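You operate a simulated robot arm through the tools that you are given. There is no shell and no other tool. Be economical: measure what you need, move in short steps, check, and stop when the job is done.

You run a simulated robot arm. Do the job below in one go: nothing can be reset, and whatever is moved stays where it is left.

Task
Switch off, then tighten the long chain until the round gauge shows 4.
Fine: green lever to FREE to turn the orange knob, back to HOLD after. Where these are worked on the way, their far stop is far enough and under half their travel is too little: green lever.

The check looks at the end state, three seconds after you hand in, the way a careful person would. Anything else that was tipped, shoved, dropped, spilled or broken makes it a failure.

Robot
A 6-joint arm with a two-finger parallel gripper on a trunk, on a base that drives. Base frame: it is fixed to the floor where the robot stands at the start and does not move with it; the origin is under the middle of the robot, x ahead of it, y to its left, z up. Readings come in cm, degrees, newtons and seconds.
With the tool pointing down near the work surface it reaches from about 30 to 70 cm from the robot's upright axis, wherever it stands. Its first joint turns from -166.0 to 166.0 degrees. Places, roughly: black lever [-280, -180, 60]; black-topped brass cap [-50, -60, 70]; blue knob [-240, -220, 80]; blue lever [-270, -220, 70]; blue-topped brass cap [-60, -60, 80]; gear case [-230, -250, 50]; green lever [-70, -40, 100]; green-topped brass cap [-70, -80, 20]; main switch [50, 0, 90]; orange knob [-60, -40, 110]; red hand wheel [-260, -190, 80]; red knob [-240, -220, 80]; red lever [-260, -240, 70]; red-topped brass cap [-70, -40, 70]; round gauge [-70, -40, 120]; white knob [-60, -40, 50]. Payload 4.1 kg.
Tool frame: the origin (TCP) lies between the finger pads and is the grasp point; the fingertips stand 2.3 cm ahead of it; z points along the fingers, y is the line along which they close. The gripper opens to 9.4 cm. The fingers are 3.8 cm wide and 1 cm thick; the gripper's body (5.4 by 9.6 cm) begins 3.9 cm behind the TCP.
Orientation is that of the tool frame in the base frame, as a unit quaternion [w, x, y, z]. With the fingers straight down and closing along the base's y, the tool's x points along the base's -x, its y along +y and its z along -z.

Tools
- The arm moves only by the tool drive_tool. Its arguments are lists of equal length, an entry for each row: "translation": the shift along the base's x, y, z in units of 250 mm (1.0 is 250 mm), a list of three; "turn": the turn, a rotation vector about the base's x, y, z in units of 60 degrees (1.0 is 60 degrees), a list of three. In form: {"translation": [[dx, dy, dz], ...], "turn": [[wx, wy, wz], ...]}. A call has 1 to 10 rows; each row is the pose to reach, as a shift and turn from the pose commanded when the call began. "claw" is the closure, from 0 (fully open) to 1 (shut), set as the call begins (left out, the last holds). A call with a number of a shift or a turn outside -1 to 1 is refused whole. A row lasts 0.2 s, in which the tool goes at most 5 cm and 8.6 degrees; a call with a longer step from one row to the next is refused whole, and so is a gripper value outside its range. Where a pose cannot be reached the arm comes as near as it can. A force on the tool above 90 N (or 10 N above the force at the start of the call, whichever is more), or a blocked arm, ends the call early, and 0.2 s more pass. The fingers move at their own pace (about 4.5 cm/s each) and stop on an object; they squeeze with about 28 N. The grip force told is the motor's: it shows also when the fingers shut on nothing. Time passes only in rows, and 0.2 s behind the last, so rows that repeat a pose let the fingers close. The reply holds the time, the measured pose of the TCP, the force on the tool along the base axes, the opening and the grip force, in the units named above and with some noise, with the torque about the TCP (base axes, N m) and any sound that the robot's microphone picked up.
- Cameras (640 x 400 px; columns grow to the right, rows downward): "scene" is now at [-4.39, 10.03, 139.1]; the picture's right is [-0.97, -0.24, -0.00], its down [-0.21, 0.84, -0.50] and it looks along [0.12, -0.49, -0.87] (base axes); focal length 214 px, centre (320, 200). "wrist" rides on the gripper at [8.6, 1.6, -7.4] in the tool frame; the picture's right is [-0.18, 0.98, 0.00], its down [-0.58, -0.11, -0.81] and it looks along [-0.79, -0.15, 0.59] (tool axes); focal length 243 px, centre (320, 200). There is no depth. A picture from a camera that has moved, and an enlarged one, comes with that camera's place and axes in the base frame and with its lens.
- get_image(camera): a new picture of that camera. No time passes.
- lift_body(by): slides the trunk up (or, below 0, down) by that many cm; the arm and the scene camera ride with it, the base frame stays. It gives what a move gives, with no picture.
- roll_base(legs): drives the robot by 1 to 6 legs, each [ahead, turn to the left] in cm and degrees, along the robot's own axes; the way and the turn of a leg run together, so that a leg with both is an arc; at most 150 cm and 180 degrees a leg. The arm and the cameras ride along, it lands a little off, and it stops where it bumps. It gives what a move gives.
- head_to(pan, tilt): turns the head with the scene camera to pan (to the left, within 155 degrees either way) and tilt (down, from -29 to 69), counted from straight ahead of the robot. It gives what a move gives.
- zoom(camera, box): a new picture of the part [left, top, right, bottom] of that camera's present view, enlarged. No time passes.
- finish_job(): hands the job in; it is judged then, once.

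Work in short steps. Places have to be worked out from the pictures, the camera data and where the tool is seen: move nearer, look again, correct. Check each grasp and each placing, and mend what went wrong. You have 120 turns and 82 pictures in all, those below and enlarged ones among them. Open the gripper and draw the arm clear of the work before you hand the job in, unless the task says otherwise; then end with one line.

The tools are called as name(argument=value, ...) on one line, values as JSON. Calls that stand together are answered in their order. drive_tool: Moves the arm, as the interface text tells. Its arguments: {"type":"object","properties":{"translation":{"type":"array","items":{"type":"array","items":{"type":"number"}}},"turn":{"type":"array","items":{"type":"array","items":{"type":"number"}}},"claw":{"type":"number"}},"required":["translation","turn"]} The other tools are called the same way: lift_body (by) slides the trunk up or down; roll_base (legs) drives the base; head_to (pan, tilt) turns the head that bears the scene camera; get_image (camera) takes a picture; zoom (camera, box) takes an enlarged picture of a part of a camera's view; finish_job () hands the job in.

At the start:

```text
time: 0.0
position: [-30.53, -16.36, 116.13]
orientation: [0.0, 0.001, 1.0, 0.0]
ft_force: [-0.5, -1.2, 0.0]
ft_torque: [-0.01, 0.05, 0.02]
opening: 9.39
grip_force: 0.0
trunk travel left (down, up): [-37.5, 21.5]
robot x, y, heading: [-0.47, 0.3, -0.2]
head pan, tilt: [-76.3, 60.0]
```

scene: 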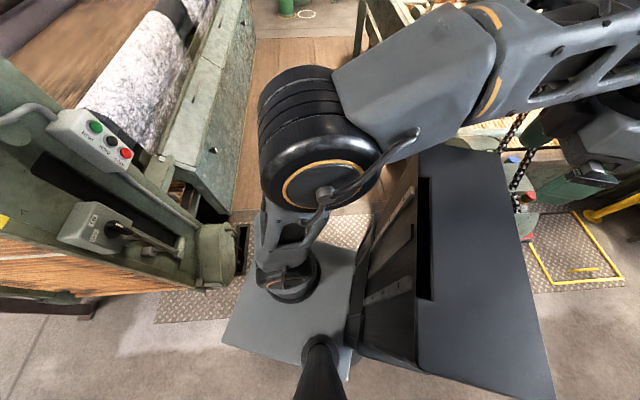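
wrist: 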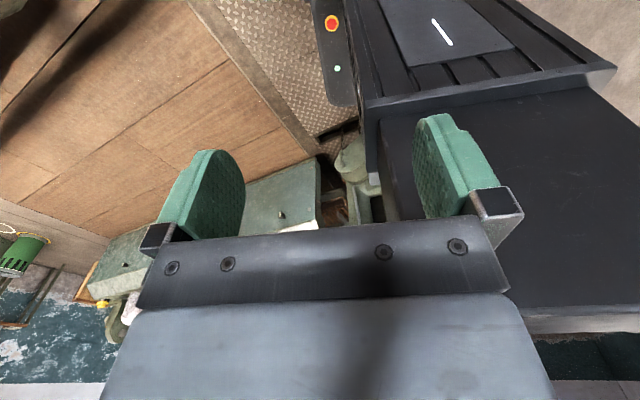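

I start by looking ahead at the main switch.

head_to(pan=0, tilt=45)

get_image(camera="scene")

head_to(pan=-145, tilt=25)

get_image(camera="scene")

```text
time: 1.5
position: [-30.61, -16.44, 116.06]
orientation: [0.0, 0.0, 1.0, 0.0]
ft_force: [0.3, 0.8, 0.4]
ft_torque: [-0.02, -0.01, 0.01]
opening: 9.41
grip_force: 0.0
trunk travel left (down, up): [-37.5, 21.5]
robot x, y, heading: [-0.42, 0.24, -0.2]
head pan, tilt: [0.0, 45.0]
```

```text
79 pictures are left
camera scene: at [2.16, 16.5, 141.05], right [0.0, -1.0, 0.0], down [-0.71, 0.0, -0.71], along [0.71, 0.0, -0.71], focal length 214 px, centre (320, 200)
```

scene: 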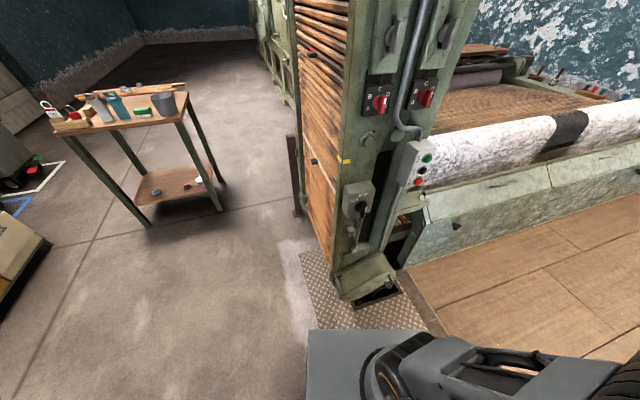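

```text
time: 3.8
position: [-30.51, -16.32, 116.02]
orientation: [-0.001, 0.0, 1.0, 0.001]
ft_force: [-0.8, -0.5, -0.2]
ft_torque: [-0.01, -0.02, -0.02]
opening: 9.41
grip_force: 0.0
trunk travel left (down, up): [-37.5, 21.5]
robot x, y, heading: [0.29, 0.32, -0.0]
head pan, tilt: [-145.0, 25.0]
```

```text
78 pictures are left
camera scene: at [-13.52, 11.22, 144.1], right [-0.57, 0.82, 0.0], down [0.35, 0.24, -0.91], along [-0.74, -0.52, -0.42], focal length 214 px, centre (320, 200)
```

scene: 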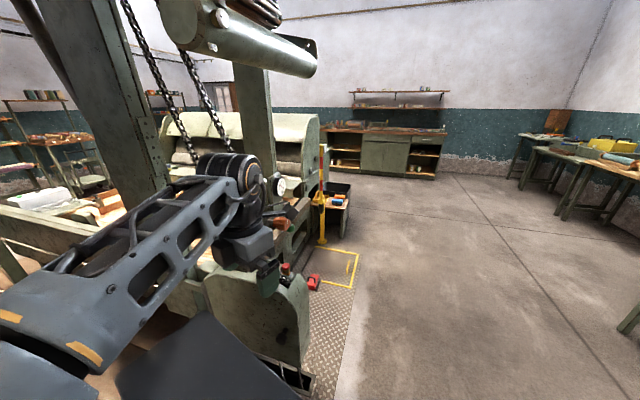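

The main switch should be the black-levered grey box at about (358,205). I look at it enlarged.

head_to(pan=0, tilt=45)

zoom(camera="scene", box=[310, 120, 470, 280])

zoom(camera="scene", box=[330, 170, 400, 260])

```text
time: 6.1
position: [-30.54, -16.4, 116.11]
orientation: [-0.001, -0.001, 1.0, 0.0]
ft_force: [0.2, 0.1, -0.1]
ft_torque: [-0.01, 0.0, 0.01]
opening: 9.4
grip_force: 0.0
trunk travel left (down, up): [-37.5, 21.5]
robot x, y, heading: [-0.06, 0.03, 0.1]
head pan, tilt: [0.0, 45.0]
```

```text
2.50 times, centred on (390, 200) of scene
camera zoom: at [2.16, 16.5, 141.05], right [0.0, -1.0, 0.0], down [-0.71, 0.0, -0.71], along [0.71, 0.0, -0.71], focal length 536 px, centre (145, 200)
```

zoom: 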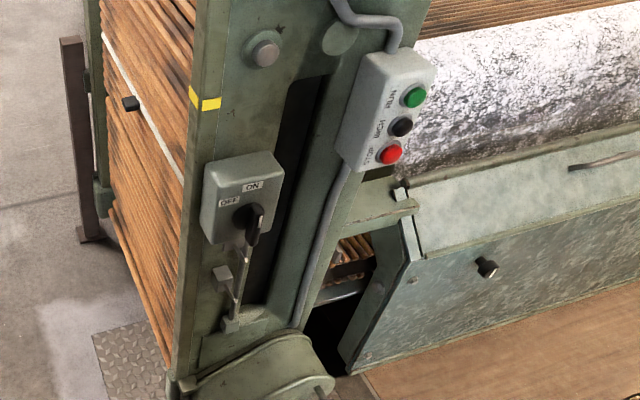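

```text
4.44 times, centred on (365, 215) of scene
camera zoom: at [2.16, 16.5, 141.05], right [0.0, -1.0, 0.0], down [-0.71, 0.0, -0.71], along [0.71, 0.0, -0.71], focal length 953 px, centre (120, 133)
```

zoom: 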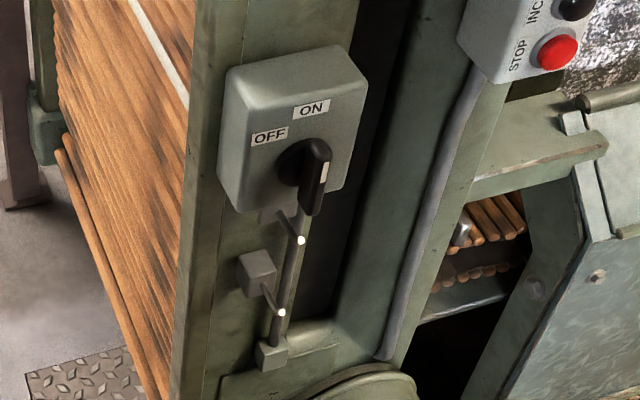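

The switch handle is a bar knob standing at ON, facing the robot, around [50, 2, 90]. I swing the arm round (radius ~35 cm) over the open floor towards it, 45° first.

drive_tool(translation=[[0.098, -0.154, 0], [0.213, -0.293, 0], [0.345, -0.416, 0], [0.493, -0.522, 0], [0.653, -0.606, 0], [0.822, -0.67, 0]], turn=[[0, 0, 0.125], [0, 0, 0.25], [0, 0, 0.375], [0, 0, 0.5], [0, 0, 0.625], [0, 0, 0.75]], claw=0.4)

head_to(pan=-45, tilt=45)

get_image(camera="scene")

```text
time: 7.5
position: [-10.03, -32.93, 115.91]
orientation: [0.001, -0.384, 0.923, 0.0]
ft_force: [0.1, 0.5, 0.2]
ft_torque: [0.03, -0.02, -0.01]
opening: 5.63
grip_force: 0.1
trunk travel left (down, up): [-37.5, 21.5]
robot x, y, heading: [-0.13, -0.15, -0.2]
head pan, tilt: [0.0, 45.0]
```

```text
time: 8.6
position: [-10.14, -32.96, 115.9]
orientation: [0.0, -0.382, 0.924, 0.0]
ft_force: [0.5, -0.1, 0.8]
ft_torque: [-0.02, 0.02, -0.02]
opening: 5.63
grip_force: 0.1
trunk travel left (down, up): [-37.5, 21.5]
robot x, y, heading: [0.19, 0.07, -0.1]
head pan, tilt: [-45.0, 45.0]
```

```text
75 pictures are left
camera scene: at [-0.21, 10.75, 141.05], right [-0.71, -0.71, 0.0], down [-0.5, 0.5, -0.71], along [0.5, -0.5, -0.71], focal length 214 px, centre (320, 200)
```

scene: 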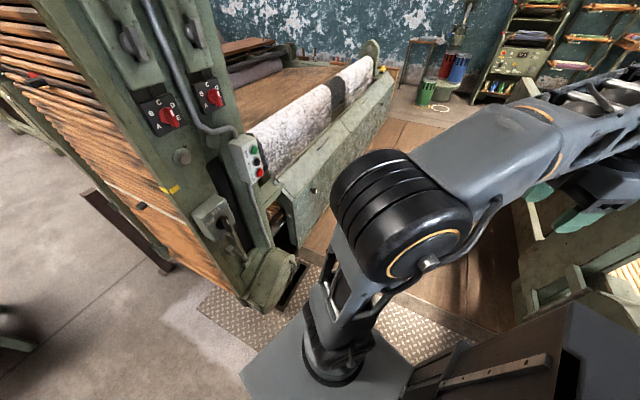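

The way is clear; I keep swinging, to about -69°.

drive_tool(translation=[[0.176, -0.04, 0], [0.356, -0.058, 0], [0.538, -0.051, 0], [0.716, -0.021, 0], [0.889, 0.032, 0]], turn=[[0, 0, 0.125], [0, 0, 0.25], [0, 0, 0.375], [0, 0, 0.5], [0, 0, 0.625]])

get_image(camera="scene")

```text
time: 9.8
position: [12.39, -32.29, 115.93]
orientation: [0.0, -0.66, 0.751, 0.0]
ft_force: [-0.2, -0.1, 0.0]
ft_torque: [0.01, -0.01, 0.02]
opening: 5.64
grip_force: 0.1
trunk travel left (down, up): [-37.5, 21.5]
robot x, y, heading: [-0.24, 0.46, 0.0]
head pan, tilt: [-45.0, 45.0]
```

```text
74 pictures are left
camera scene: at [-0.22, 10.75, 141.05], right [-0.71, -0.71, 0.0], down [-0.5, 0.5, -0.71], along [0.5, -0.5, -0.71], focal length 214 px, centre (320, 200)
```

scene: 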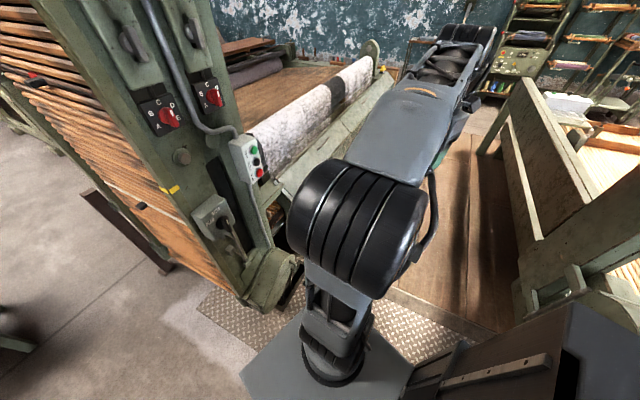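

The elbow reaches far out, so I should back the base away from the switch before pointing at it. I look behind the robot first.

head_to(pan=155, tilt=40)

get_image(camera="scene")

head_to(pan=-150, tilt=40)

get_image(camera="scene")

```text
time: 12.7
position: [12.26, -32.25, 115.92]
orientation: [-0.001, -0.659, 0.752, -0.001]
ft_force: [0.1, -0.2, -0.6]
ft_torque: [0.02, 0.03, -0.03]
opening: 5.63
grip_force: 0.1
trunk travel left (down, up): [-37.5, 21.5]
robot x, y, heading: [0.05, -0.12, 0.1]
head pan, tilt: [154.7, 40.0]
```

```text
73 pictures are left
camera scene: at [-13.65, 20.14, 141.77], right [0.43, 0.9, 0.0], down [0.58, -0.27, -0.77], along [-0.69, 0.33, -0.64], focal length 214 px, centre (320, 200)
```

scene: 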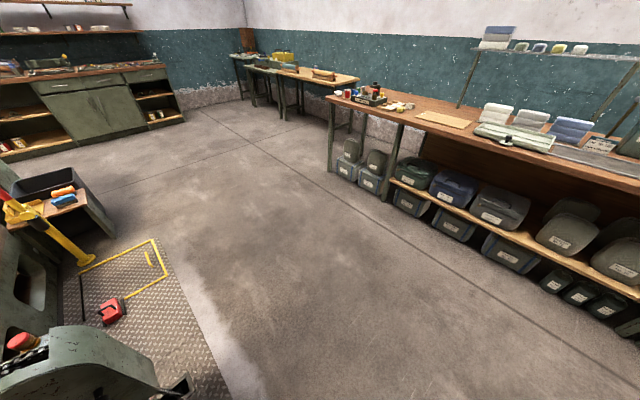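

```text
time: 16.9
position: [12.25, -32.38, 115.92]
orientation: [0.0, -0.659, 0.752, 0.0]
ft_force: [0.1, -0.4, 0.0]
ft_torque: [0.02, 0.01, -0.02]
opening: 5.61
grip_force: 0.0
trunk travel left (down, up): [-37.5, 21.5]
robot x, y, heading: [-0.19, 0.07, -0.0]
head pan, tilt: [-150.0, 40.0]
```

```text
72 pictures are left
camera scene: at [-13.33, 12.25, 141.77], right [-0.5, 0.87, 0.0], down [0.56, 0.32, -0.77], along [-0.66, -0.38, -0.64], focal length 214 px, centre (320, 200)
```

scene: 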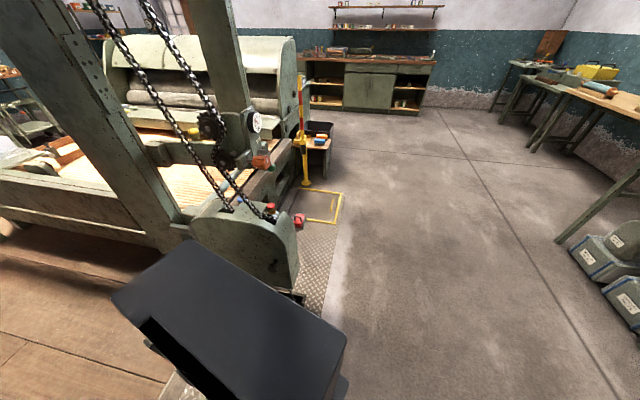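

Floor is free to the left and behind. I back off a little while turning right, then will swing the arm on and back off further.

roll_base(legs=[[-8, -25]])

head_to(pan=-20, tilt=40)

get_image(camera="scene")

```text
time: 18.5
position: [-10.21, -32.97, 115.88]
orientation: [0.001, -0.483, 0.876, -0.001]
ft_force: [-0.3, 0.1, -0.3]
ft_torque: [-0.02, -0.06, 0.01]
opening: 5.64
grip_force: 0.0
trunk travel left (down, up): [-37.5, 21.5]
robot x, y, heading: [-7.66, 1.67, -24.8]
head pan, tilt: [-150.0, 40.0]
```

```text
time: 20.6
position: [-10.2, -32.81, 115.93]
orientation: [0.0, -0.482, 0.876, 0.001]
ft_force: [-0.5, -0.3, 0.2]
ft_torque: [0.01, 0.0, 0.01]
opening: 5.65
grip_force: 0.0
trunk travel left (down, up): [-37.5, 21.5]
robot x, y, heading: [-8.04, 1.49, -24.6]
head pan, tilt: [-20.0, 40.0]
```

```text
71 pictures are left
camera scene: at [-0.34, 13.22, 141.77], right [-0.7, -0.71, 0.0], down [-0.46, 0.45, -0.77], along [0.54, -0.54, -0.64], focal length 214 px, centre (320, 200)
```

scene: 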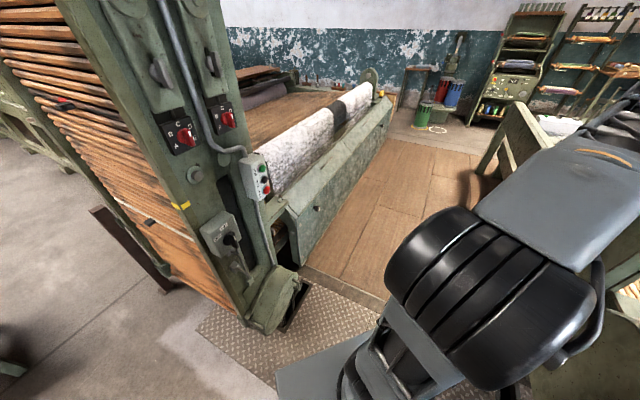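

The switch is in view and clear. I swing the arm 30° further, then back off.

drive_tool(translation=[[0.179, 0, 0], [0.358, 0.024, 0], [0.532, 0.068, 0], [0.696, 0.14, 0]], turn=[[0, 0, 0.125], [0, 0, 0.25], [0, 0, 0.375], [0, 0, 0.5]])

roll_base(legs=[[-32, 0]])

get_image(camera="scene")

```text
time: 21.6
position: [7.08, -29.38, 115.85]
orientation: [0.0, -0.693, 0.721, 0.0]
ft_force: [0.1, 0.9, -0.7]
ft_torque: [-0.02, -0.01, -0.02]
opening: 5.65
grip_force: 0.1
trunk travel left (down, up): [-37.5, 21.5]
robot x, y, heading: [-8.15, 1.4, -24.5]
head pan, tilt: [-20.0, 40.0]
```

```text
time: 23.8
position: [-22.33, -15.97, 115.75]
orientation: [0.0, -0.693, 0.721, 0.0]
ft_force: [-0.3, 0.2, 0.2]
ft_torque: [-0.03, 0.0, 0.01]
opening: 5.65
grip_force: 0.0
trunk travel left (down, up): [-37.5, 21.5]
robot x, y, heading: [-37.47, 15.52, -24.8]
head pan, tilt: [-20.0, 40.0]
```

```text
70 pictures are left
camera scene: at [-29.71, 26.74, 141.77], right [-0.7, -0.71, 0.0], down [-0.46, 0.45, -0.77], along [0.54, -0.54, -0.64], focal length 214 px, centre (320, 200)
```

scene: 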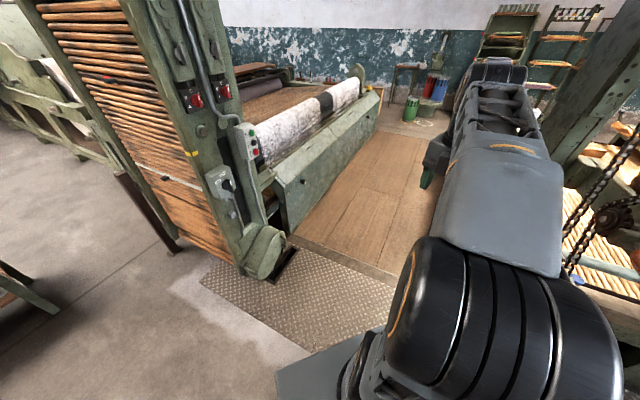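

Good clear position. I measure the switch knob from here to triangulate it.

zoom(camera="scene", box=[190, 140, 290, 240])

```text
4.00 times, centred on (240, 190) of scene
camera zoom: at [-29.71, 26.74, 141.77], right [-0.7, -0.71, 0.0], down [-0.46, 0.45, -0.77], along [0.54, -0.54, -0.64], focal length 858 px, centre (640, 240)
```

zoom: 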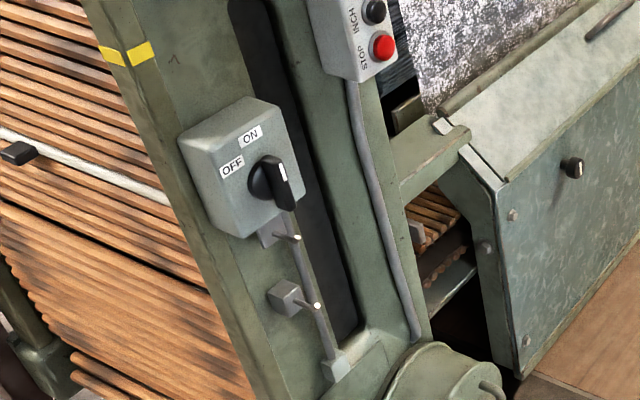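

Triangulation puts the knob front near [56, 0.4, 84], bar vertical. I swing the arm 45° on towards it, turning the tool with it.

drive_tool(translation=[[0.158, 0.09, 0], [0.304, 0.2, 0], [0.434, 0.328, 0], [0.546, 0.472, 0], [0.64, 0.628, 0], [0.712, 0.796, 0]], turn=[[0, 0, 0.125], [0, 0, 0.25], [0, 0, 0.375], [0, 0, 0.5], [0, 0, 0.625], [0, 0, 0.75]])

get_image(camera="scene")

```text
time: 25.2
position: [-4.36, 4.19, 115.86]
orientation: [0.0, 0.917, -0.399, 0.0]
ft_force: [0.9, -0.7, -0.1]
ft_torque: [0.01, 0.02, 0.02]
opening: 5.66
grip_force: 0.1
trunk travel left (down, up): [-37.5, 21.5]
robot x, y, heading: [-37.23, 14.9, -24.5]
head pan, tilt: [-20.0, 40.0]
```

```text
68 pictures are left
camera scene: at [-29.7, 26.75, 141.77], right [-0.7, -0.71, 0.0], down [-0.46, 0.45, -0.77], along [0.54, -0.54, -0.64], focal length 214 px, centre (320, 200)
```

scene: 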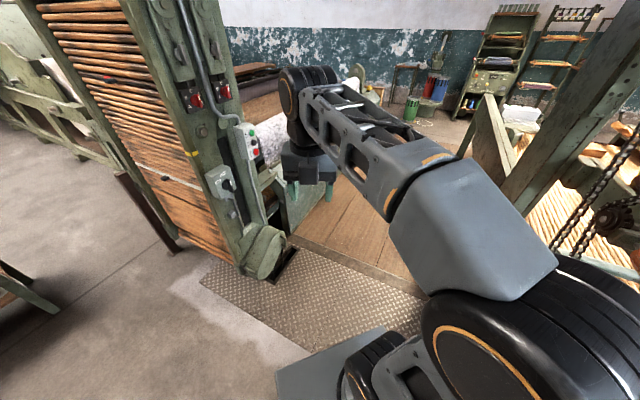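

The gripper is in the open, in front of the switch. I yaw it 47° to line up with +x and move closer and lower.

drive_tool(translation=[[0.11, -0.025, -0.07], [0.22, -0.05, -0.14], [0.33, -0.075, -0.21], [0.44, -0.1, -0.29], [0.55, -0.125, -0.36], [0.64, -0.152, -0.436]], turn=[[0, 0, 0.13], [0, 0, 0.26], [0, 0, 0.39], [0, 0, 0.52], [0, 0, 0.65], [0, 0, 0.783]])

drive_tool(translation=[[0, 0, -0.05], [0, 0, -0.1], [0, 0, -0.15], [0, 0, -0.2], [0, 0, -0.25], [0, 0, -0.3]], turn=[[0, -0.125, 0], [0, -0.25, 0], [0, -0.375, 0], [0, -0.5, 0], [0, -0.625, 0], [0, -0.75, 0]])

get_image(camera="scene")

```text
time: 26.6
position: [11.66, 14.33, 102.95]
orientation: [0.02, 0.999, -0.035, 0.003]
ft_force: [-1.0, 0.1, -1.0]
ft_torque: [0.02, -0.02, -0.05]
opening: 5.64
grip_force: 0.1
out of reach, approached as far as the arm can: row 4, 5, 6
trunk travel left (down, up): [-37.5, 21.5]
robot x, y, heading: [-37.18, 14.78, -24.8]
head pan, tilt: [-20.0, 40.0]
```

```text
time: 28.0
position: [11.61, 14.0, 95.74]
orientation: [0.005, 0.922, -0.041, 0.385]
ft_force: [0.1, 0.1, 0.0]
ft_torque: [-0.01, 0.02, 0.03]
opening: 5.64
grip_force: 0.0
trunk travel left (down, up): [-37.5, 21.5]
robot x, y, heading: [-36.86, 14.97, -24.5]
head pan, tilt: [-20.0, 40.0]
```

```text
67 pictures are left
camera scene: at [-29.7, 26.75, 141.78], right [-0.7, -0.71, 0.0], down [-0.46, 0.45, -0.77], along [0.54, -0.54, -0.64], focal length 214 px, centre (320, 200)
```

scene: 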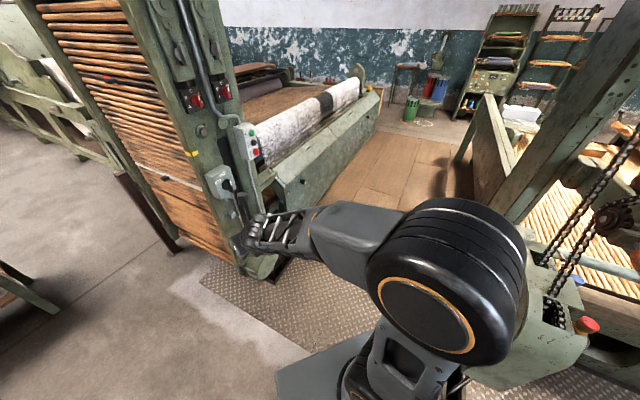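

The arm reached the pose apart from a y shift of 14 cm. I finish the pitch so that the fingers point +x, and bring y back to the knob's line.

drive_tool(translation=[[0.05, -0.09, -0.04], [0.1, -0.18, -0.08], [0.15, -0.27, -0.12], [0.2, -0.36, -0.17], [0.25, -0.45, -0.22], [0.3, -0.54, -0.27]], turn=[[0, -0.125, 0], [0, -0.25, 0], [0, -0.375, 0], [0, -0.5, 0], [0, -0.625, 0], [0, -0.75, 0]])

get_image(camera="wrist")

get_image(camera="scene")

```text
time: 29.4
position: [19.24, 15.07, 90.4]
orientation: [0.018, 0.709, -0.069, 0.702]
ft_force: [-0.2, 0.4, 0.3]
ft_torque: [0.0, 0.08, 0.01]
opening: 5.62
grip_force: 0.1
out of reach, approached as far as the arm can: row 1, 2, 3, 4, 5, 6
trunk travel left (down, up): [-37.5, 21.5]
robot x, y, heading: [-37.46, 15.06, -24.5]
head pan, tilt: [-20.0, 40.0]
```

```text
66 pictures are left
camera wrist: at [11.64, 13.79, 99.14], right [-0.12, -0.96, -0.25], down [-0.79, 0.25, -0.56], along [0.6, 0.13, -0.79], focal length 243 px, centre (320, 200)
```

wrist: 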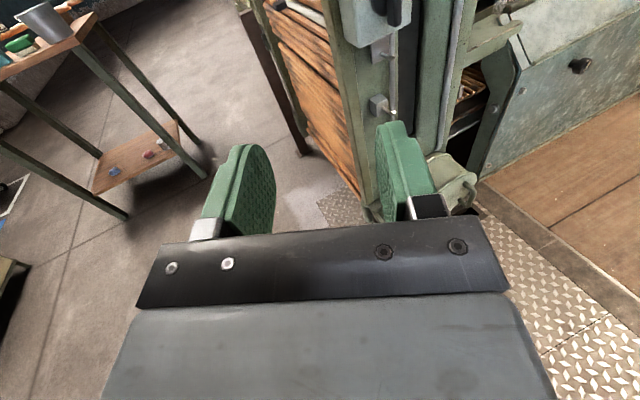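

```text
65 pictures are left
camera scene: at [-29.72, 26.76, 141.78], right [-0.7, -0.71, 0.0], down [-0.46, 0.45, -0.77], along [0.54, -0.54, -0.64], focal length 214 px, centre (320, 200)
```

scene: 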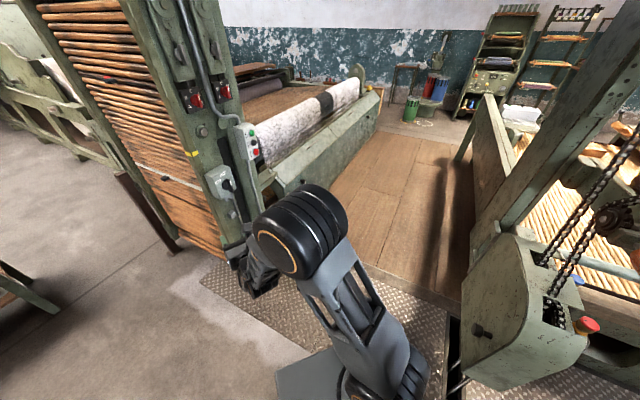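

The tool points nearly along +x, but y did not come back. I try a plain y shift, small, to see whether it is a passing snag.

drive_tool(translation=[[0, -0.1, 0], [0, -0.2, 0], [0, -0.3, 0]], turn=[[0, 0, 0], [0, 0, 0], [0, 0, 0]])

```text
time: 30.2
position: [19.2, 13.86, 90.87]
orientation: [0.027, 0.709, -0.077, 0.7]
ft_force: [-1.0, 0.1, 0.0]
ft_torque: [0.0, 0.0, -0.04]
opening: 5.66
grip_force: 0.1
out of reach, approached as far as the arm can: row 1, 2, 3
trunk travel left (down, up): [-37.5, 21.5]
robot x, y, heading: [-37.1, 15.28, -24.3]
head pan, tilt: [-20.0, 40.0]
```

A wrist joint seems to be at its limit, in the same sense I need for turning the switch. I roll the tool half a turn the other way (about +x), which the symmetric bar allows.

drive_tool(translation=[[0, 0, 0], [0, 0, 0], [0, 0, 0], [0, 0, 0], [0, 0, 0], [0, 0, 0], [0, 0, 0], [0, 0, 0]], turn=[[0.125, 0, 0], [0.25, 0, 0], [0.375, 0, 0], [0.5, 0, 0], [0.625, 0, 0], [0.75, 0, 0], [0.875, 0, 0], [1, 0, 0]])

drive_tool(translation=[[0, -0.1, 0], [0, -0.2, 0], [0, -0.3, 0], [0, -0.4, 0], [0, -0.4, 0], [0, -0.4, 0], [0, -0.4, 0], [0, -0.4, 0]], turn=[[0.125, 0, 0], [0.25, 0, 0], [0.375, 0, 0], [0.5, 0, 0], [0.625, 0, 0], [0.75, 0, 0], [0.875, 0, 0], [1, 0, 0]])

get_image(camera="scene")

```text
time: 32.0
position: [19.1, 17.3, 91.76]
orientation: [-0.332, 0.62, -0.417, 0.576]
ft_force: [-0.3, 0.1, 0.9]
ft_torque: [0.02, 0.04, 0.0]
opening: 5.63
grip_force: 0.2
out of reach, approached as far as the arm can: row 1, 2, 3, 4, 5, 6, 7, 8
trunk travel left (down, up): [-37.5, 21.5]
robot x, y, heading: [-37.26, 14.82, -24.7]
head pan, tilt: [-20.0, 40.0]
```

```text
time: 33.8
position: [18.43, 20.45, 93.35]
orientation: [0.588, -0.351, 0.658, -0.313]
ft_force: [0.2, 0.0, -1.3]
ft_torque: [-0.01, 0.0, 0.05]
opening: 5.61
grip_force: 0.1
out of reach, approached as far as the arm can: row 1, 2, 3, 4, 5, 6, 7, 8
trunk travel left (down, up): [-37.5, 21.5]
robot x, y, heading: [-37.05, 15.45, -24.9]
head pan, tilt: [-20.0, 40.0]
```

```text
64 pictures are left
camera scene: at [-29.68, 26.75, 141.77], right [-0.7, -0.71, 0.0], down [-0.46, 0.45, -0.77], along [0.54, -0.54, -0.64], focal length 214 px, centre (320, 200)
```

scene: 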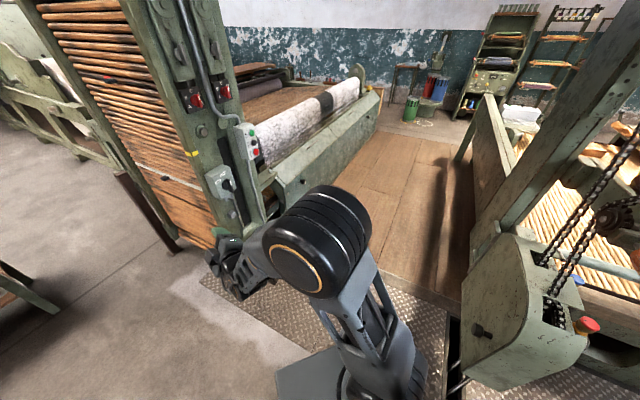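

Positions where it sticks show the TCP must lie about 6 cm or more left of the robot's axis line for this pointing. I drive the base to about y = -5 and square on, in a gentle arc over the open plate.

roll_base(legs=[[0, -42], [36, 66]])

get_image(camera="scene")

```text
time: 39.0
position: [39.92, 22.88, 93.35]
orientation: [0.64, -0.474, 0.574, -0.19]
ft_force: [-1.1, -0.2, -0.3]
ft_torque: [0.02, 0.03, -0.02]
opening: 5.64
grip_force: 0.0
trunk travel left (down, up): [-37.5, 21.5]
robot x, y, heading: [-9.55, -4.14, -1.9]
head pan, tilt: [-20.0, 40.0]
```

```text
63 pictures are left
camera scene: at [-6.98, 9.63, 141.77], right [-0.37, -0.93, 0.0], down [-0.6, 0.24, -0.77], along [0.71, -0.29, -0.64], focal length 214 px, centre (320, 200)
```

scene: 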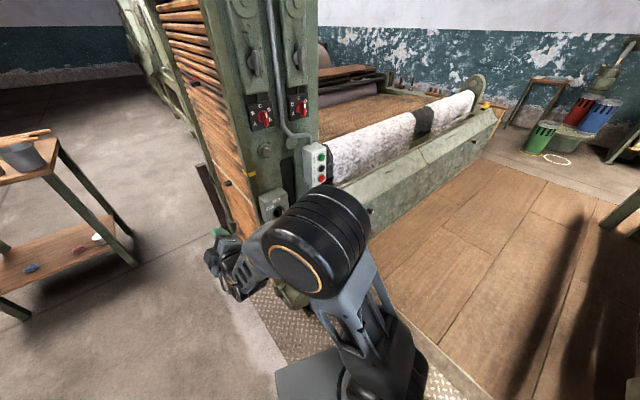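

Now I bring the tool in front of the knob (x 38), yaw it straight, then check.

drive_tool(translation=[[-0.02, -0.15, -0.06], [-0.04, -0.3, -0.12], [-0.06, -0.45, -0.19], [-0.08, -0.6, -0.25], [-0.08, -0.75, -0.32], [-0.08, -0.9, -0.38]], turn=[[0, 0, -0.063], [0, 0, -0.126], [0, 0, -0.189], [0, 0, -0.252], [0, 0, -0.315], [0, 0, -0.377]])

get_image(camera="scene")

```text
time: 40.4
position: [37.45, 2.4, 83.82]
orientation: [0.588, -0.351, 0.657, -0.314]
ft_force: [-0.5, 1.0, 0.1]
ft_torque: [0.03, 0.04, 0.0]
opening: 5.66
grip_force: 0.2
out of reach, approached as far as the arm can: row 4, 5, 6
trunk travel left (down, up): [-37.5, 21.5]
robot x, y, heading: [-9.4, -3.87, -1.7]
head pan, tilt: [-20.0, 40.0]
```

```text
62 pictures are left
camera scene: at [-6.98, 9.62, 141.78], right [-0.37, -0.93, 0.0], down [-0.6, 0.24, -0.77], along [0.71, -0.29, -0.64], focal length 214 px, centre (320, 200)
```

scene: 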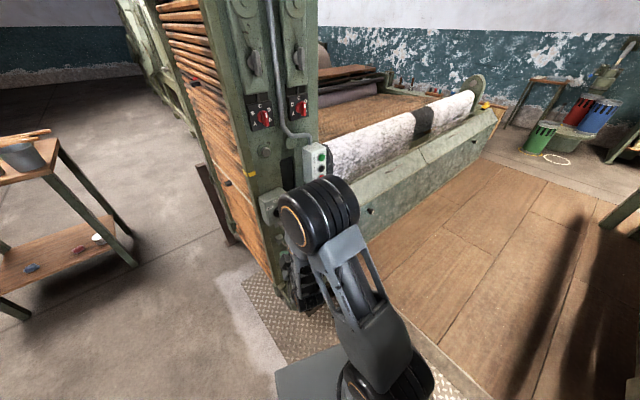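

The lateral limit is confirmed at about 6.2 cm, so I shift the robot about 4 cm to its right by a turned back-off.

roll_base(legs=[[0, 20], [-14, 0], [0, -18]])

drive_tool(translation=[[0, 0, 0], [0, 0, 0], [0, 0, 0], [0, 0, 0], [0, 0, 0], [0, 0, 0], [0, 0, 0]], turn=[[0.125, 0, 0], [0.25, 0, 0], [0.375, 0, 0], [0.5, 0, 0], [0.625, 0, 0], [0.75, 0, 0], [0.933, 0, 0]])

get_image(camera="wrist")

```text
time: 43.8
position: [23.73, -0.16, 83.99]
orientation: [0.594, -0.363, 0.651, -0.304]
ft_force: [-0.1, -0.3, 0.3]
ft_torque: [0.02, 0.0, -0.01]
opening: 5.64
grip_force: 0.1
trunk travel left (down, up): [-37.5, 21.5]
robot x, y, heading: [-22.91, -8.17, 0.1]
head pan, tilt: [-20.0, 40.0]
```

```text
refused: row 7 steps farther than a row can; nothing moved
```

```text
61 pictures are left
camera wrist: at [15.91, -6.77, 78.66], right [-0.1, 0.7, -0.71], down [-0.77, 0.4, 0.5], along [0.63, 0.6, 0.49], focal length 243 px, centre (320, 200)
```

wrist: 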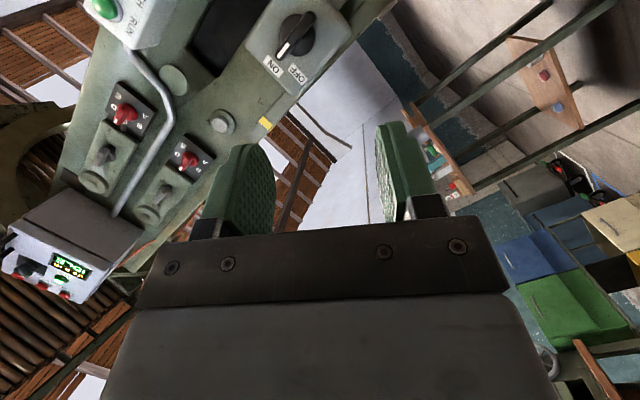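

The wrist view shows the knob face on: bar upright at ON, OFF about 45° towards +y; combined rays give the bar near [53, 1.2, 85.7]. I finish the roll.

drive_tool(translation=[[0, 0, 0], [0, 0, 0], [0, 0, 0], [0, 0, 0], [0, 0, 0], [0, 0, 0], [0, 0, 0], [0, 0, 0]], turn=[[0.12, 0, 0], [0.24, 0, 0], [0.36, 0, 0], [0.48, 0, 0], [0.6, 0, 0], [0.72, 0, 0], [0.83, 0, 0], [0.941, 0, 0]])

drive_tool(translation=[[0.1, 0.02, 0.0], [0.2, 0.05, 0.06]], turn=[[0, -0.05, -0.02], [0, -0.105, -0.033]])

get_image(camera="wrist")

```text
time: 45.6
position: [23.32, 2.45, 84.42]
orientation: [0.69, -0.08, 0.719, -0.009]
ft_force: [0.1, 0.1, 0.0]
ft_torque: [-0.05, -0.01, -0.02]
opening: 5.66
grip_force: 0.1
out of reach, approached as far as the arm can: row 1, 2, 3, 4, 5, 6, 7, 8
trunk travel left (down, up): [-37.5, 21.5]
robot x, y, heading: [-22.72, -8.39, 0.0]
head pan, tilt: [-20.0, 40.0]
```

```text
time: 46.2
position: [28.5, 3.73, 85.94]
orientation: [0.729, -0.068, 0.681, -0.025]
ft_force: [0.9, -0.3, 0.3]
ft_torque: [0.0, -0.02, 0.03]
opening: 5.64
grip_force: 0.0
trunk travel left (down, up): [-37.5, 21.5]
robot x, y, heading: [-22.78, -8.09, -0.1]
head pan, tilt: [-20.0, 40.0]
```

```text
60 pictures are left
camera wrist: at [21.62, 3.77, 76.79], right [-0.07, 1.0, 0.05], down [-0.84, -0.08, 0.54], along [0.54, -0.01, 0.84], focal length 243 px, centre (320, 200)
```

wrist: 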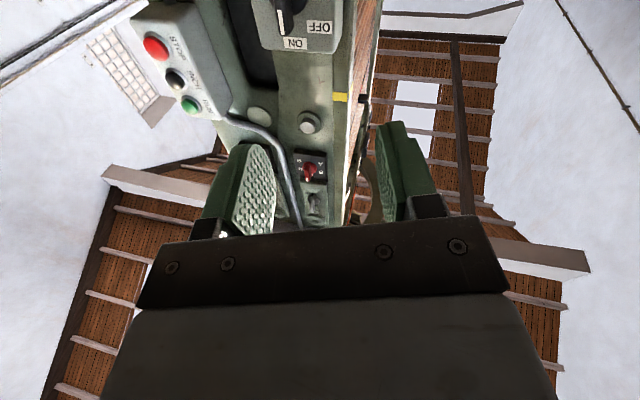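

Nearly aligned. I advance to x≈42 at y≈1, z≈87 with small angle fixes, then look from both cameras.

drive_tool(translation=[[0.14, -0.03, 0.01], [0.28, -0.06, 0.02], [0.42, -0.09, 0.03], [0.54, -0.108, 0.04]], turn=[[0.03, 0.015, -0.015], [0.06, 0.03, -0.03], [0.09, 0.045, -0.045], [0.12, 0.06, -0.062]])

get_image(camera="wrist")

zoom(camera="scene", box=[200, 120, 400, 320])

```text
time: 47.2
position: [41.87, 1.45, 87.0]
orientation: [0.708, 0.004, 0.706, -0.008]
ft_force: [-0.4, 0.4, -0.6]
ft_torque: [-0.02, 0.04, 0.0]
opening: 5.65
grip_force: 0.1
out of reach, approached as far as the arm can: row 3
trunk travel left (down, up): [-37.5, 21.5]
robot x, y, heading: [-22.62, -8.26, 0.1]
head pan, tilt: [-20.0, 40.0]
```

```text
59 pictures are left
camera wrist: at [34.55, 3.04, 78.37], right [0.01, 0.98, 0.18], down [-0.81, -0.09, 0.58], along [0.59, -0.15, 0.79], focal length 243 px, centre (320, 200)
```

wrist: 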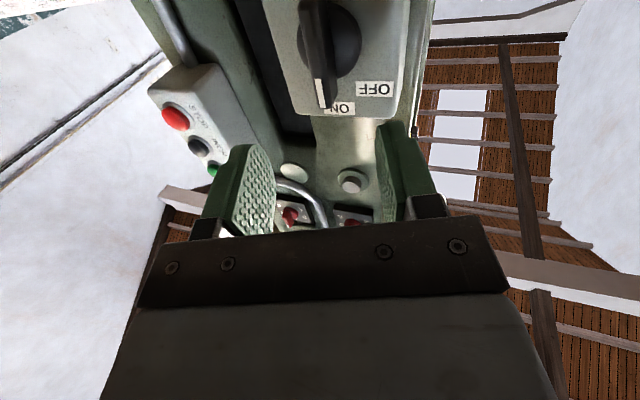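

```text
2.00 times, centred on (300, 220) of scene
camera zoom: at [-20.87, 5.29, 141.77], right [-0.34, -0.94, 0.0], down [-0.6, 0.22, -0.77], along [0.72, -0.26, -0.64], focal length 429 px, centre (360, 160)
```

zoom: 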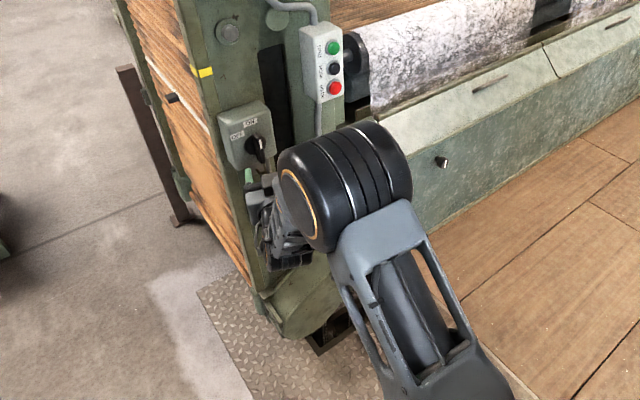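

Knob bar now sits near [53.5, 2, 85]. I shift to that line and advance to x 49, then look.

drive_tool(translation=[[0.07, 0.018, -0.08], [0.18, 0.018, -0.08], [0.28, 0.018, -0.08]], turn=[[0, 0, 0], [0, 0, 0.005], [0, 0, 0.01]])

get_image(camera="wrist")

zoom(camera="scene", box=[220, 140, 340, 260])

```text
time: 48.0
position: [48.89, 2.65, 84.97]
orientation: [0.708, 0.0, 0.706, -0.005]
ft_force: [0.6, 0.6, -0.3]
ft_torque: [0.03, 0.01, -0.02]
opening: 5.64
grip_force: 0.0
out of reach, approached as far as the arm can: row 2, 3
trunk travel left (down, up): [-37.5, 21.5]
robot x, y, heading: [-22.64, -8.2, 0.1]
head pan, tilt: [-20.0, 40.0]
```

```text
57 pictures are left
camera wrist: at [41.49, 4.32, 76.34], right [0.01, 0.98, 0.18], down [-0.81, -0.1, 0.58], along [0.59, -0.15, 0.8], focal length 243 px, centre (320, 200)
```

wrist: 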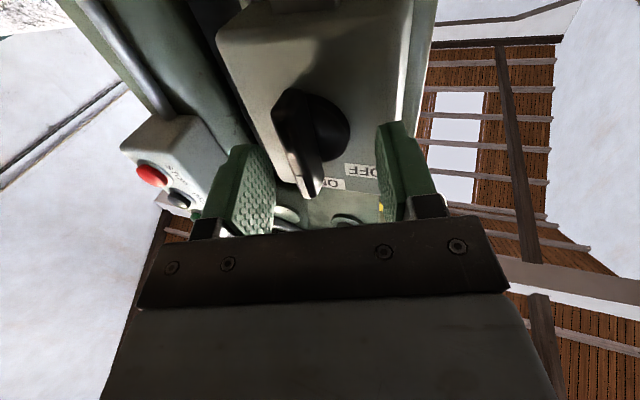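

```text
3.33 times, centred on (280, 200) of scene
camera zoom: at [-20.86, 5.28, 141.77], right [-0.34, -0.94, 0.0], down [-0.6, 0.22, -0.77], along [0.72, -0.26, -0.64], focal length 715 px, centre (453, 200)
```

zoom: 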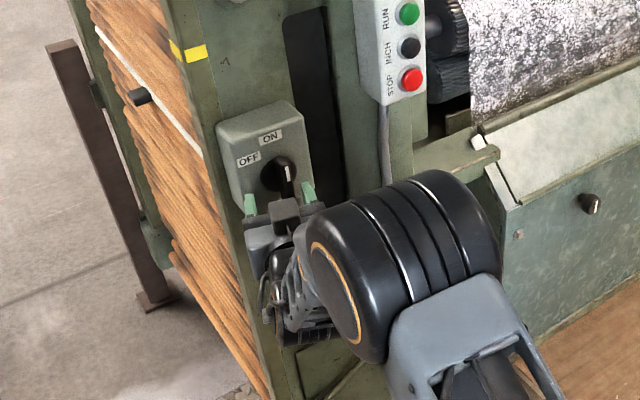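

The bar lies about 1.2 cm to the right of the gripper centre; a joint limit holds y, so I yaw the tool −3° while shifting, and go in 2 cm.

drive_tool(translation=[[0.0, -0.04, 0.01], [0.03, -0.045, 0.01], [0.07, -0.045, 0.01]], turn=[[0, 0, -0.06], [0, 0, -0.06], [0, 0, -0.06]])

get_image(camera="wrist")

```text
time: 48.8
position: [50.45, 1.39, 85.18]
orientation: [0.708, 0.018, 0.706, -0.023]
ft_force: [-12.9, -0.6, -1.2]
ft_torque: [-0.01, -0.05, 0.34]
opening: 5.6
grip_force: 0.1
trunk travel left (down, up): [-37.5, 21.5]
robot x, y, heading: [-23.23, -8.3, 0.6]
head pan, tilt: [-20.0, 40.0]
```

```text
55 pictures are left
camera wrist: at [43.19, 3.49, 76.58], right [0.06, 0.98, 0.18], down [-0.81, -0.06, 0.58], along [0.58, -0.18, 0.79], focal length 243 px, centre (320, 200)
```

wrist: 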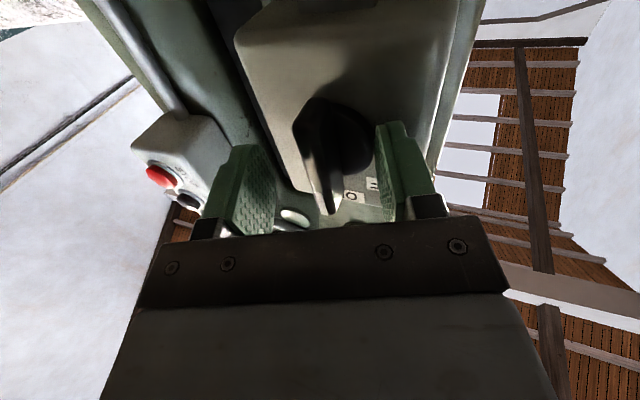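

The +y finger touches the knob's disc (12 N), so depth is right and the bar is between the fingers. I back off 3 mm and close.

drive_tool(translation=[[-0.02, 0, 0.0], [-0.02, 0, 0.0], [-0.02, 0, 0.0], [-0.02, 0, 0.0], [-0.02, 0, 0.0]], turn=[[0, 0, 0], [0, 0, 0], [0, 0, 0], [0, 0, 0], [0, 0, 0]], claw=1)

get_image(camera="wrist")

```text
time: 50.0
position: [50.04, 1.51, 85.28]
orientation: [0.708, 0.019, 0.706, -0.024]
ft_force: [3.6, -0.6, -0.6]
ft_torque: [-0.03, 0.08, 0.52]
opening: 1.79
grip_force: 45.0
trunk travel left (down, up): [-37.5, 21.5]
robot x, y, heading: [-23.02, -8.45, 0.3]
head pan, tilt: [-20.0, 40.0]
```

```text
54 pictures are left
camera wrist: at [42.85, 3.45, 76.59], right [0.06, 0.98, 0.18], down [-0.81, -0.06, 0.58], along [0.58, -0.18, 0.8], focal length 243 px, centre (320, 200)
```

wrist: 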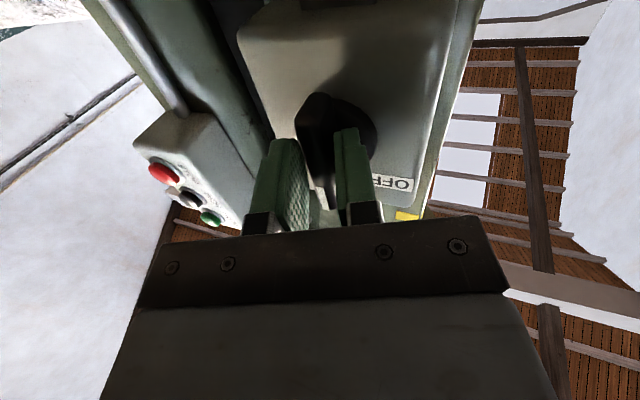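

Gripped at 1.8 cm. I turn it about −x (towards OFF) in steps, 45° first.

drive_tool(translation=[[0, 0, 0], [0, 0, 0], [0, 0, 0], [0, 0, 0], [0, 0, 0], [0, 0, 0], [0, 0, 0]], turn=[[-0.12, 0, 0], [-0.24, 0, 0], [-0.36, 0, 0], [-0.48, 0, 0], [-0.6, 0, 0], [-0.72, 0, 0], [-0.84, 0, 0]])

get_image(camera="wrist")

```text
time: 51.6
position: [49.97, 0.98, 85.56]
orientation: [0.649, -0.282, 0.629, -0.323]
ft_force: [-24.1, -29.3, 3.7]
ft_torque: [0.03, -0.06, 0.29]
opening: 1.67
grip_force: 45.0
trunk travel left (down, up): [-37.5, 21.5]
robot x, y, heading: [-22.86, -8.66, 0.4]
head pan, tilt: [-20.0, 40.0]
```

```text
53 pictures are left
camera wrist: at [42.7, -4.33, 78.45], right [0.06, 0.76, -0.64], down [-0.81, 0.41, 0.41], along [0.58, 0.5, 0.65], focal length 243 px, centre (320, 200)
```

wrist: 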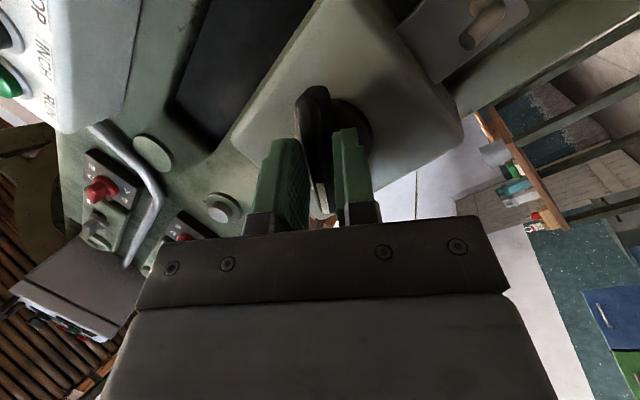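

It turned ~50° with the knob; side force says the pivot lies a bit above my grip. I relieve y by −0.6 cm and turn 16° more.

drive_tool(translation=[[-0.01, -0.025, 0], [-0.012, -0.03, 0.005], [-0.012, -0.035, 0.01]], turn=[[0, 0, 0], [-0.12, 0, 0], [-0.26, 0, 0]])

get_image(camera="wrist")

```text
time: 52.4
position: [49.66, 1.09, 85.65]
orientation: [0.6, -0.366, 0.583, -0.407]
ft_force: [-3.0, -26.3, 2.8]
ft_torque: [-0.11, 0.17, 0.37]
opening: 1.53
grip_force: 44.9
out of reach, approached as far as the arm can: row 2, 3
trunk travel left (down, up): [-37.5, 21.5]
robot x, y, heading: [-22.87, -8.43, 0.2]
head pan, tilt: [-20.0, 40.0]
```

```text
52 pictures are left
camera wrist: at [42.38, -5.95, 80.34], right [0.06, 0.56, -0.82], down [-0.8, 0.52, 0.29], along [0.59, 0.64, 0.49], focal length 243 px, centre (320, 200)
```

wrist: 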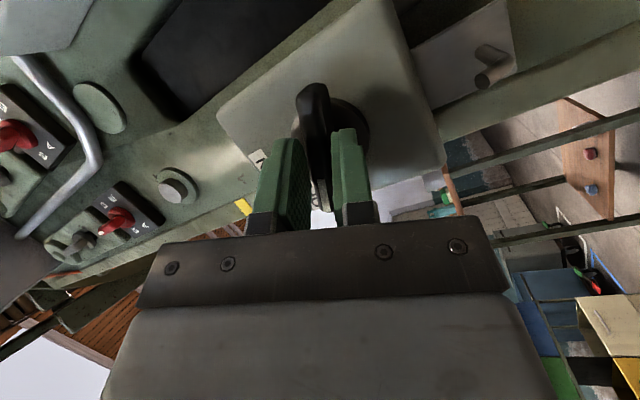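

Still no hard stop (torque small). I turn on 20° more while watching the torque.

drive_tool(translation=[[0, 0, 0], [0, 0, 0.0], [0, 0, 0]], turn=[[-0.12, 0, 0], [-0.24, 0, 0], [-0.36, 0, 0]])

get_image(camera="wrist")

```text
time: 53.2
position: [49.69, 2.05, 85.84]
orientation: [0.518, -0.471, 0.5, -0.509]
ft_force: [-11.8, -40.8, 2.7]
ft_torque: [-0.22, 0.46, 0.39]
opening: 1.39
grip_force: 45.1
out of reach, approached as far as the arm can: row 1, 2, 3
trunk travel left (down, up): [-37.5, 21.5]
robot x, y, heading: [-22.64, -8.58, -0.1]
head pan, tilt: [-20.0, 40.0]
```

```text
51 pictures are left
camera wrist: at [42.23, -6.41, 83.5], right [0.06, 0.22, -0.97], down [-0.8, 0.59, 0.09], along [0.6, 0.77, 0.21], focal length 243 px, centre (320, 200)
```

wrist: 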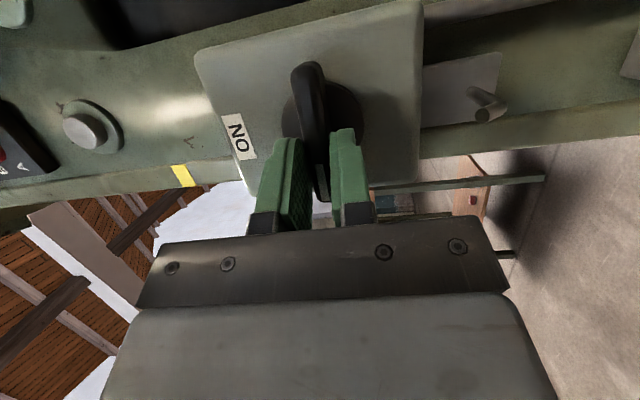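

The bar is now about 87° round, likely at OFF. I open, back out and look at it.

drive_tool(translation=[[0, 0, 0], [0, 0, 0], [0, 0, 0], [-0.1, 0, 0], [-0.25, 0, 0], [-0.4, 0, 0]], turn=[[0, 0, 0], [0, 0, 0], [0, 0, 0], [0, 0, 0], [0, 0, 0], [0, 0, 0]], claw=0.4)

get_image(camera="wrist")

```text
time: 54.6
position: [39.73, 2.71, 85.92]
orientation: [0.524, -0.477, 0.494, -0.505]
ft_force: [0.6, 0.3, 0.0]
ft_torque: [0.01, 0.0, -0.04]
opening: 5.63
grip_force: 0.1
trunk travel left (down, up): [-37.5, 21.5]
robot x, y, heading: [-22.97, -8.84, 0.3]
head pan, tilt: [-20.0, 40.0]
```

```text
50 pictures are left
camera wrist: at [32.46, -5.92, 83.56], right [0.06, 0.22, -0.97], down [-0.81, 0.58, 0.08], along [0.58, 0.79, 0.21], focal length 243 px, centre (320, 200)
```

wrist: 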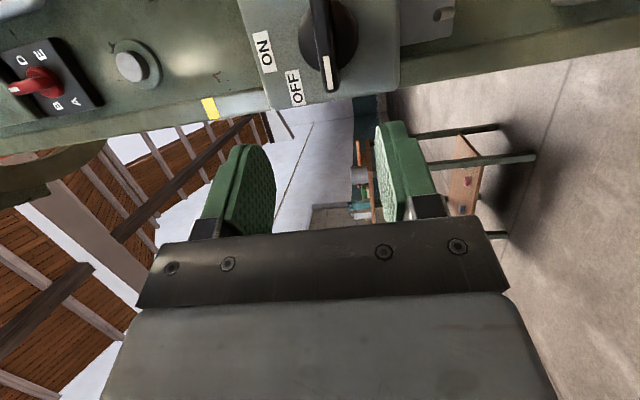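

The bar now points exactly along +y, 90° from ON, at OFF. Now I retract further and look at the other frame (orange knob, green lever, gauge).

drive_tool(translation=[[-0.15, 0.05, 0], [-0.3, 0.1, 0.05], [-0.45, 0.15, 0.1]], turn=[[0, 0, 0], [0, 0, 0], [0, 0, 0]])

head_to(pan=-145, tilt=40)

get_image(camera="scene")

```text
time: 55.4
position: [28.62, 6.79, 88.18]
orientation: [0.524, -0.477, 0.493, -0.505]
ft_force: [0.4, 0.9, 0.1]
ft_torque: [-0.02, -0.01, 0.01]
opening: 5.65
grip_force: 0.0
trunk travel left (down, up): [-37.5, 21.5]
robot x, y, heading: [-22.63, -8.31, 0.2]
head pan, tilt: [-20.0, 40.0]
```

```text
time: 57.5
position: [28.69, 6.83, 88.18]
orientation: [0.524, -0.477, 0.493, -0.505]
ft_force: [0.7, 0.5, -0.5]
ft_torque: [-0.02, -0.01, 0.03]
opening: 5.62
grip_force: 0.0
trunk travel left (down, up): [-37.5, 21.5]
robot x, y, heading: [-22.45, -8.35, 0.3]
head pan, tilt: [-145.0, 40.0]
```

```text
49 pictures are left
camera scene: at [-35.81, 3.21, 141.77], right [-0.58, 0.82, 0.0], down [0.52, 0.37, -0.77], along [-0.63, -0.44, -0.64], focal length 214 px, centre (320, 200)
```

scene: 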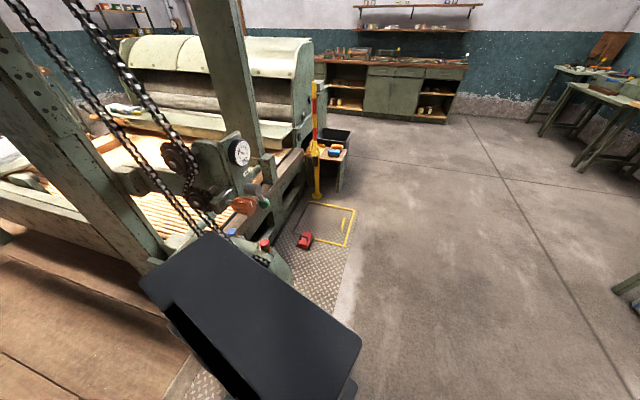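

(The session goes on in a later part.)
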